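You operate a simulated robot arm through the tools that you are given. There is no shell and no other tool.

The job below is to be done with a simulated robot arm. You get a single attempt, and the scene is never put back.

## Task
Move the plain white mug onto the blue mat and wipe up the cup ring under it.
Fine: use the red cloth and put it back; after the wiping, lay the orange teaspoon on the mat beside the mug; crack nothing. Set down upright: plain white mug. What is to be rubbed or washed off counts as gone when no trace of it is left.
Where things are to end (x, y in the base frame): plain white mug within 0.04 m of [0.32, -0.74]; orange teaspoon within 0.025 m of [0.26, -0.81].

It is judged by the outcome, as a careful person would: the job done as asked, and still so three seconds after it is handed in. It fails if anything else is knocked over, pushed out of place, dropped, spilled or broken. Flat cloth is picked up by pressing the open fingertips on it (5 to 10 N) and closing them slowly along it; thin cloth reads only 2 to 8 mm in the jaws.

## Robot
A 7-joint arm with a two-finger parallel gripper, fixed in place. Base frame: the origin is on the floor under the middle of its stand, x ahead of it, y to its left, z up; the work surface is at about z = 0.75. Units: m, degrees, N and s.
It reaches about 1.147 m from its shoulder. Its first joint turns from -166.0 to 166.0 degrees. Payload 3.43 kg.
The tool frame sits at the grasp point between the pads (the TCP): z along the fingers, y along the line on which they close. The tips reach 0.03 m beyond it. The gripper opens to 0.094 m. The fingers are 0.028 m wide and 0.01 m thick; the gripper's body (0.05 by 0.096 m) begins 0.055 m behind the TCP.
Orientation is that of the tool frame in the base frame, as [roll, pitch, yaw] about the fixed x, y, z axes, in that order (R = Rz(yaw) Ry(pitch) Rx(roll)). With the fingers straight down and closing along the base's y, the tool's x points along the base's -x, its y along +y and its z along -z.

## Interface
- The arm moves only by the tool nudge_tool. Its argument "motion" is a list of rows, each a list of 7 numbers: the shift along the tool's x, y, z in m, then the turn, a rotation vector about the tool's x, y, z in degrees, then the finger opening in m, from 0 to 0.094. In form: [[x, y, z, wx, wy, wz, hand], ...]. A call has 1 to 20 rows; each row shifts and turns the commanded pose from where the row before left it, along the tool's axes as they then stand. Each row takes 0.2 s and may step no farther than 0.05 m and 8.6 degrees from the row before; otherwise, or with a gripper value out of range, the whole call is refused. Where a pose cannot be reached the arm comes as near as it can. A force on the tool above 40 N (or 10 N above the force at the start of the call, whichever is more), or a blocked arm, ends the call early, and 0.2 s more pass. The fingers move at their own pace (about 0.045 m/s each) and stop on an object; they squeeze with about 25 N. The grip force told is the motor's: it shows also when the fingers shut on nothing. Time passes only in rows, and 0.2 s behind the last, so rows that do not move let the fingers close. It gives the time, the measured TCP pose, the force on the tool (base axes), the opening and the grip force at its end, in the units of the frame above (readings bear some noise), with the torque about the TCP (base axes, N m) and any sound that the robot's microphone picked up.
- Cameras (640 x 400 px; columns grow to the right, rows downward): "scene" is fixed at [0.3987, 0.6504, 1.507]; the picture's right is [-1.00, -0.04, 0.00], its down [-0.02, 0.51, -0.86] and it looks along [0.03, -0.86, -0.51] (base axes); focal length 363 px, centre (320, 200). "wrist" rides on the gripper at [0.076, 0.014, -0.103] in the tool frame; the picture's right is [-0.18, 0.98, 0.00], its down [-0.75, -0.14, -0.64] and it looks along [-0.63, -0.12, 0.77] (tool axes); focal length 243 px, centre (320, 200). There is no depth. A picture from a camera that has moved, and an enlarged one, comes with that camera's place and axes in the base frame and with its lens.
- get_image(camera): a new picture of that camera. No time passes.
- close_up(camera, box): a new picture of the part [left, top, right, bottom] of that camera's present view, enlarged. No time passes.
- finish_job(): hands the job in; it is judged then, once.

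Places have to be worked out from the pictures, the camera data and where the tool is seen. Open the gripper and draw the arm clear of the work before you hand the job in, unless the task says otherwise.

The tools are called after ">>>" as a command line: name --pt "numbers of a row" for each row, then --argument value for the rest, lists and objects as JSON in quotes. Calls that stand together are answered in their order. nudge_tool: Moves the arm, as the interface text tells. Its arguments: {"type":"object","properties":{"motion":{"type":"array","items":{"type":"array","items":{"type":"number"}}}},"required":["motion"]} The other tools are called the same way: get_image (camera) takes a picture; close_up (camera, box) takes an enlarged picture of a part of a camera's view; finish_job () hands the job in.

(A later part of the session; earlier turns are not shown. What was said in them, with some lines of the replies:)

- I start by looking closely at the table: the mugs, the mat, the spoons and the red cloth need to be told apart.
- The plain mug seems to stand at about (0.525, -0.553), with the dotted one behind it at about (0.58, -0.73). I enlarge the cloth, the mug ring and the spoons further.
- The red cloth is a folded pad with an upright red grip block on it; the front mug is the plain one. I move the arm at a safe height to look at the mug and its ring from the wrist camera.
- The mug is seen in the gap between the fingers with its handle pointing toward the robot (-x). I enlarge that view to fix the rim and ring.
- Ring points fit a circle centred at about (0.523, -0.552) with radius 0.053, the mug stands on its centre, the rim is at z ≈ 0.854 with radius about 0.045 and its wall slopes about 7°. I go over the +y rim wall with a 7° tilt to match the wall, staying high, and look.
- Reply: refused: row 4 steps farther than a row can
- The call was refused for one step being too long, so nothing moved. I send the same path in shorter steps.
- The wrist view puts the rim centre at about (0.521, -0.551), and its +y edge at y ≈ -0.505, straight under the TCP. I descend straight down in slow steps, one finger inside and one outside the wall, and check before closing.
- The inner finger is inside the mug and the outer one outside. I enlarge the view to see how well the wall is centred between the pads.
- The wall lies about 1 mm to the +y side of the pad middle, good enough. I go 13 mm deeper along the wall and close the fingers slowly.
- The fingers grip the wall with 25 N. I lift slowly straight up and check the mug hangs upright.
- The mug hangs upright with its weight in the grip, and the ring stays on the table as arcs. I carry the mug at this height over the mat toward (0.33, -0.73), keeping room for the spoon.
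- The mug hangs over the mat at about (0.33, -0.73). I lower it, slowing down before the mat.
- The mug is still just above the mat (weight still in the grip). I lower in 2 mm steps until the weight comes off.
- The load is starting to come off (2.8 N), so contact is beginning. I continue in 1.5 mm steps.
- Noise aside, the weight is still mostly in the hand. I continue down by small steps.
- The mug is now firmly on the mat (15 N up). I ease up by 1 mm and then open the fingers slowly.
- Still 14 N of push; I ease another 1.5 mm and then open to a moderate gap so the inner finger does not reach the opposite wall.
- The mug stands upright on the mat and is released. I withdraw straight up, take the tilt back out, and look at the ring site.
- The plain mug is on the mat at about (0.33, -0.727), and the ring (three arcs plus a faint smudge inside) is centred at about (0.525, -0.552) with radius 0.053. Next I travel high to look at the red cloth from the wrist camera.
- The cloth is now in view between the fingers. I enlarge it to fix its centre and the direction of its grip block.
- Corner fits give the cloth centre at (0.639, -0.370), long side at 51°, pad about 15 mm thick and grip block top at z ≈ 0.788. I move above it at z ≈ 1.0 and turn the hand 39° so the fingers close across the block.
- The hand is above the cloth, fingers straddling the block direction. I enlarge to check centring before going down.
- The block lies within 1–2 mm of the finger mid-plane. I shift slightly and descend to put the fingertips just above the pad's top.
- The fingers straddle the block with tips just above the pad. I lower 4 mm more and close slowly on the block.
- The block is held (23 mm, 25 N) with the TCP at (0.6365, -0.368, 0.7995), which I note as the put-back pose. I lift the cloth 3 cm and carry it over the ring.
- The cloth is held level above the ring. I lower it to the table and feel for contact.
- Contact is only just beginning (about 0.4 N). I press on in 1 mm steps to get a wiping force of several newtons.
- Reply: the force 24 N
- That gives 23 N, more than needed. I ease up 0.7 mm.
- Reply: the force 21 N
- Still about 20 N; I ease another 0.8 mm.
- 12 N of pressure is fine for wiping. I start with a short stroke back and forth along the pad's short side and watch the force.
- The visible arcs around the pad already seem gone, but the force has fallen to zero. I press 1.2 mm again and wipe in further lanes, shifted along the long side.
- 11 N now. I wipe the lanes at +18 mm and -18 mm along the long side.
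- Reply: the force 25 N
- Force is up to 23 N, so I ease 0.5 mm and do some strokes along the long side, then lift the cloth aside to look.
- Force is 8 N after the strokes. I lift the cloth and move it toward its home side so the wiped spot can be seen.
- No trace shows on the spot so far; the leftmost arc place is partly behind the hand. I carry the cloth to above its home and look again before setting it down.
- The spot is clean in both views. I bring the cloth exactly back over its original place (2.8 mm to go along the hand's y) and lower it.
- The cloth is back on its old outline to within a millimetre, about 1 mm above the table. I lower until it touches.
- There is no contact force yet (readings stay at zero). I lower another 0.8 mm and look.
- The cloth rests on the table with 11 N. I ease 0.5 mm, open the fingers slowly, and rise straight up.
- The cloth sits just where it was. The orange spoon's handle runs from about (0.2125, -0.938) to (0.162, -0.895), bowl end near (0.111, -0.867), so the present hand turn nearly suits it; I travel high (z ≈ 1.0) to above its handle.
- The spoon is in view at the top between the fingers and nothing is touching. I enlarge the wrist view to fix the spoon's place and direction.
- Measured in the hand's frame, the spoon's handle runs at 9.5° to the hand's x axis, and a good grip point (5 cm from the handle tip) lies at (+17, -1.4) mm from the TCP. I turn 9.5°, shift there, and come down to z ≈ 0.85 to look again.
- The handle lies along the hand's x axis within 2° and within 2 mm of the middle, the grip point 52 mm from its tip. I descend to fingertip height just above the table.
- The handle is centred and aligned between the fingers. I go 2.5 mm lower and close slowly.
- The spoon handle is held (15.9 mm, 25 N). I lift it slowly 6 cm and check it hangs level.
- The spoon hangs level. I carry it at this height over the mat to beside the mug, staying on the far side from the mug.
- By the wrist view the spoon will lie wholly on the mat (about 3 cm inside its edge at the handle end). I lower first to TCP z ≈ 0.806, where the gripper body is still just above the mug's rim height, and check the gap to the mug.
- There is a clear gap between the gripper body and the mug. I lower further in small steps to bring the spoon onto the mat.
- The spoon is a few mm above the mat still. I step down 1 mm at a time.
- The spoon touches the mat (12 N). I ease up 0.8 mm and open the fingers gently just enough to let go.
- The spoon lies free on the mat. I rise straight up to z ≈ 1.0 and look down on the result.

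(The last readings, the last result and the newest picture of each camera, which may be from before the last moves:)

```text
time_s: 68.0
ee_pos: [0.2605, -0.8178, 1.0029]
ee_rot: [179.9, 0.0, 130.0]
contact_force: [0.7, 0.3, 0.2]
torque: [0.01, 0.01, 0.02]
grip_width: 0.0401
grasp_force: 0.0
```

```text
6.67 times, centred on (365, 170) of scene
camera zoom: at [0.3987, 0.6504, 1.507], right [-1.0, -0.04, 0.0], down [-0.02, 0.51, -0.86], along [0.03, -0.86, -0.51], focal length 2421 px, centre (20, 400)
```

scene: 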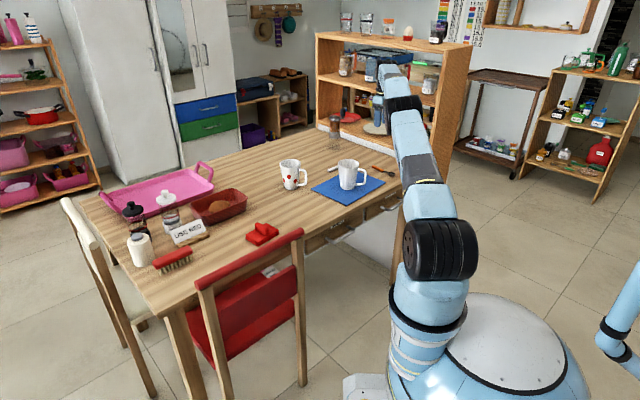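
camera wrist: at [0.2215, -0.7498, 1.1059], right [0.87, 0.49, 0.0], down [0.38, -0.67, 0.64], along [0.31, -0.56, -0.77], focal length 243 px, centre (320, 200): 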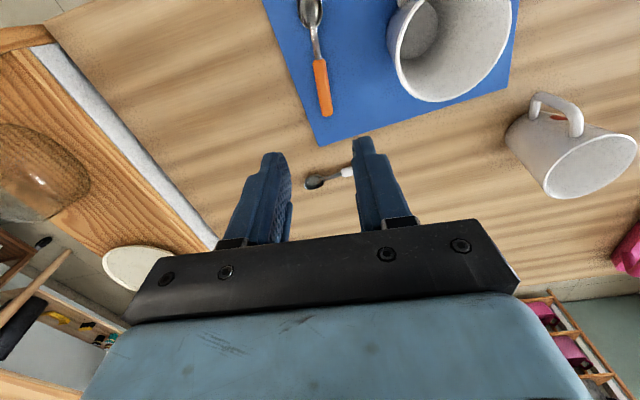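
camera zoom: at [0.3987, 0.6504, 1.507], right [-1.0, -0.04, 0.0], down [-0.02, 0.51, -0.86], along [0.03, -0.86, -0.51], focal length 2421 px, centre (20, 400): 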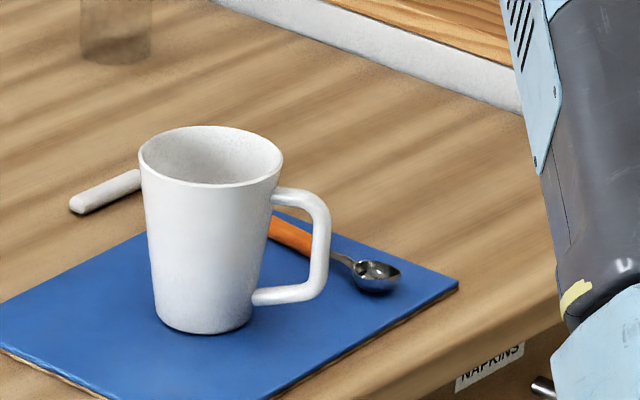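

The spoon lies on the mat about 1 cm from its target by its middle, the mug stands upright, and the dotted mug and white spoon are untouched. I draw the arm up and back clear of the work with the hand open, then check everything.

>>> nudge_tool --pt "0 0 -0.04 0 0 0 0.04" --pt "0 0 -0.04 0 0 0 0.06" --pt "0.0383 0.0224 0 0 0 0 0.094" --pt "0.0383 0.0224 0 0 0 0 0.094" --pt "0.0383 0.0224 0 0 0 0 0.094" --pt "0.0383 0.0224 0 0 0 0 0.094" --pt "0.0383 0.0224 0 0 0 0 0.094" --pt "0.0383 0.0224 0 0 0 0 0.094" --pt "0.0383 0.0224 0 0 0 0 0.094" --pt "0 0 0 0 0 0 0.094"

>>> get_image --camera "scene"

>>> get_image --camera "wrist"

>>> close_up --camera "scene" --box '[230, 130, 430, 255]'

>>> close_up --camera "scene" --box '[280, 190, 330, 220]'

```text
time_s: 70.2
ee_pos: [0.2106, -0.5127, 1.0799]
ee_rot: [179.9, -0.1, 130.0]
contact_force: [-0.7, 0.0, 0.1]
torque: [-0.02, 0.01, -0.01]
grip_width: 0.0941
grasp_force: 0.2
```

```text
taken
```

scene: 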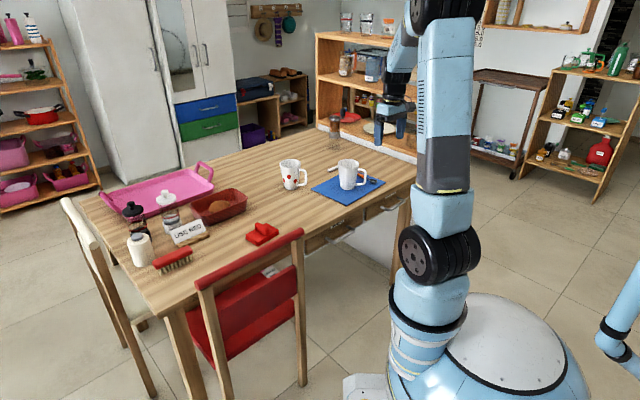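

```text
taken
camera wrist: at [0.1715, -0.4435, 1.1824], right [0.87, 0.49, 0.0], down [0.38, -0.67, 0.64], along [0.31, -0.56, -0.77], focal length 243 px, centre (320, 200)
```

wrist: 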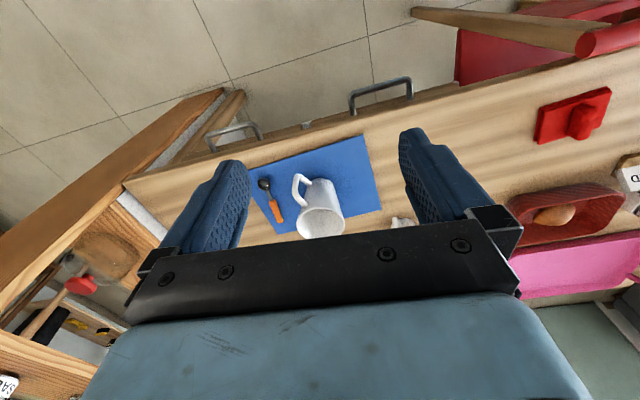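

```text
3.20 times, centred on (330, 192) of scene
camera zoom: at [0.3987, 0.6504, 1.507], right [-1.0, -0.04, 0.0], down [-0.02, 0.51, -0.86], along [0.03, -0.86, -0.51], focal length 1162 px, centre (288, 224)
```

zoom: 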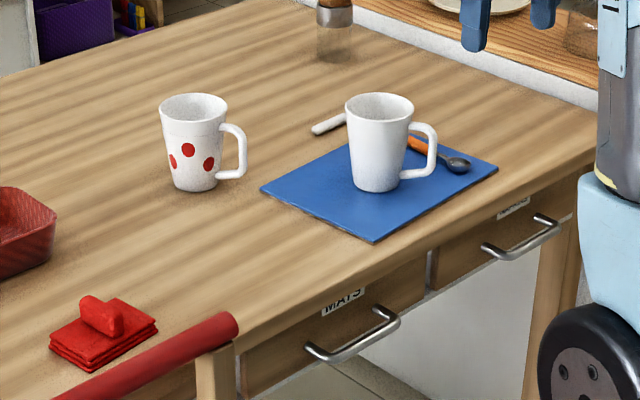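

```text
12.80 times, centred on (305, 205) of scene
camera zoom: at [0.3987, 0.6504, 1.507], right [-1.0, -0.04, 0.0], down [-0.02, 0.51, -0.86], along [0.03, -0.86, -0.51], focal length 4648 px, centre (512, 136)
```

zoom: 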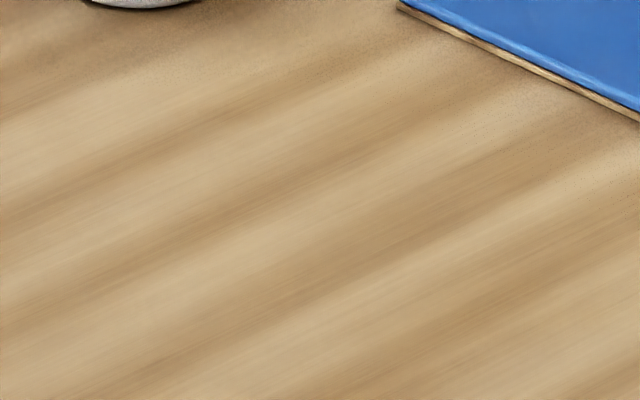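

Everything looks in order and the wiped spot is clean. I take one last close look from the wrist camera to confirm the mug and spoon positions.

>>> close_up --camera "wrist" --box '[240, 130, 400, 245]'

```text
3.48 times, centred on (320, 188) of wrist
camera zoom: at [0.1715, -0.4435, 1.1824], right [0.87, 0.49, 0.0], down [0.38, -0.67, 0.64], along [0.31, -0.56, -0.77], focal length 844 px, centre (320, 244)
```

zoom: 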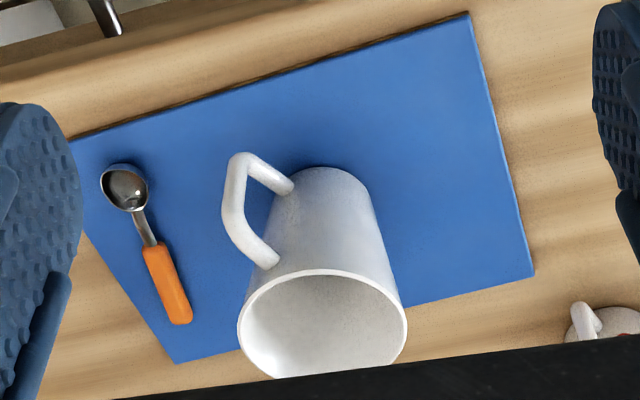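

The spoon's middle is at about (0.251, -0.81) and the mug at about (0.33, -0.728), both within tolerance and on the mat. The ring is gone, the cloth is back in its place, and the arm is clear with the hand open, so I hand the job in.

>>> finish_job

```text
The job is handed in.
```

The job is done and handed in. The plain white mug stands upright on the blue mat, and the cup ring is wiped off with no trace in the last camera views.

| Item | Where it is now (estimated from the cameras) | Distance from target | Allowed |
|---|---|---|---|
| Plain white mug | about (0.333, -0.728) | about 0.018 m | 0.04 m |
| Orange teaspoon (middle of its length) | about (0.251, -0.81) | about 0.009 m | 0.025 m |

- **Cloth:** I wiped with the red cloth and set it back on its original outline, to within about a millimetre.
- **Teaspoon:** it was laid down after the wiping and lies wholly on the mat beside the mug. The job did not say which point of the spoon counts. If the handle's centre is what counts, it sits about 0.024 m from the target, only just inside the limit.
- **Everything else:** nothing else appeared moved, knocked over or cracked, including the dotted mug and the white spoon. The arm is drawn clear with the gripper open.
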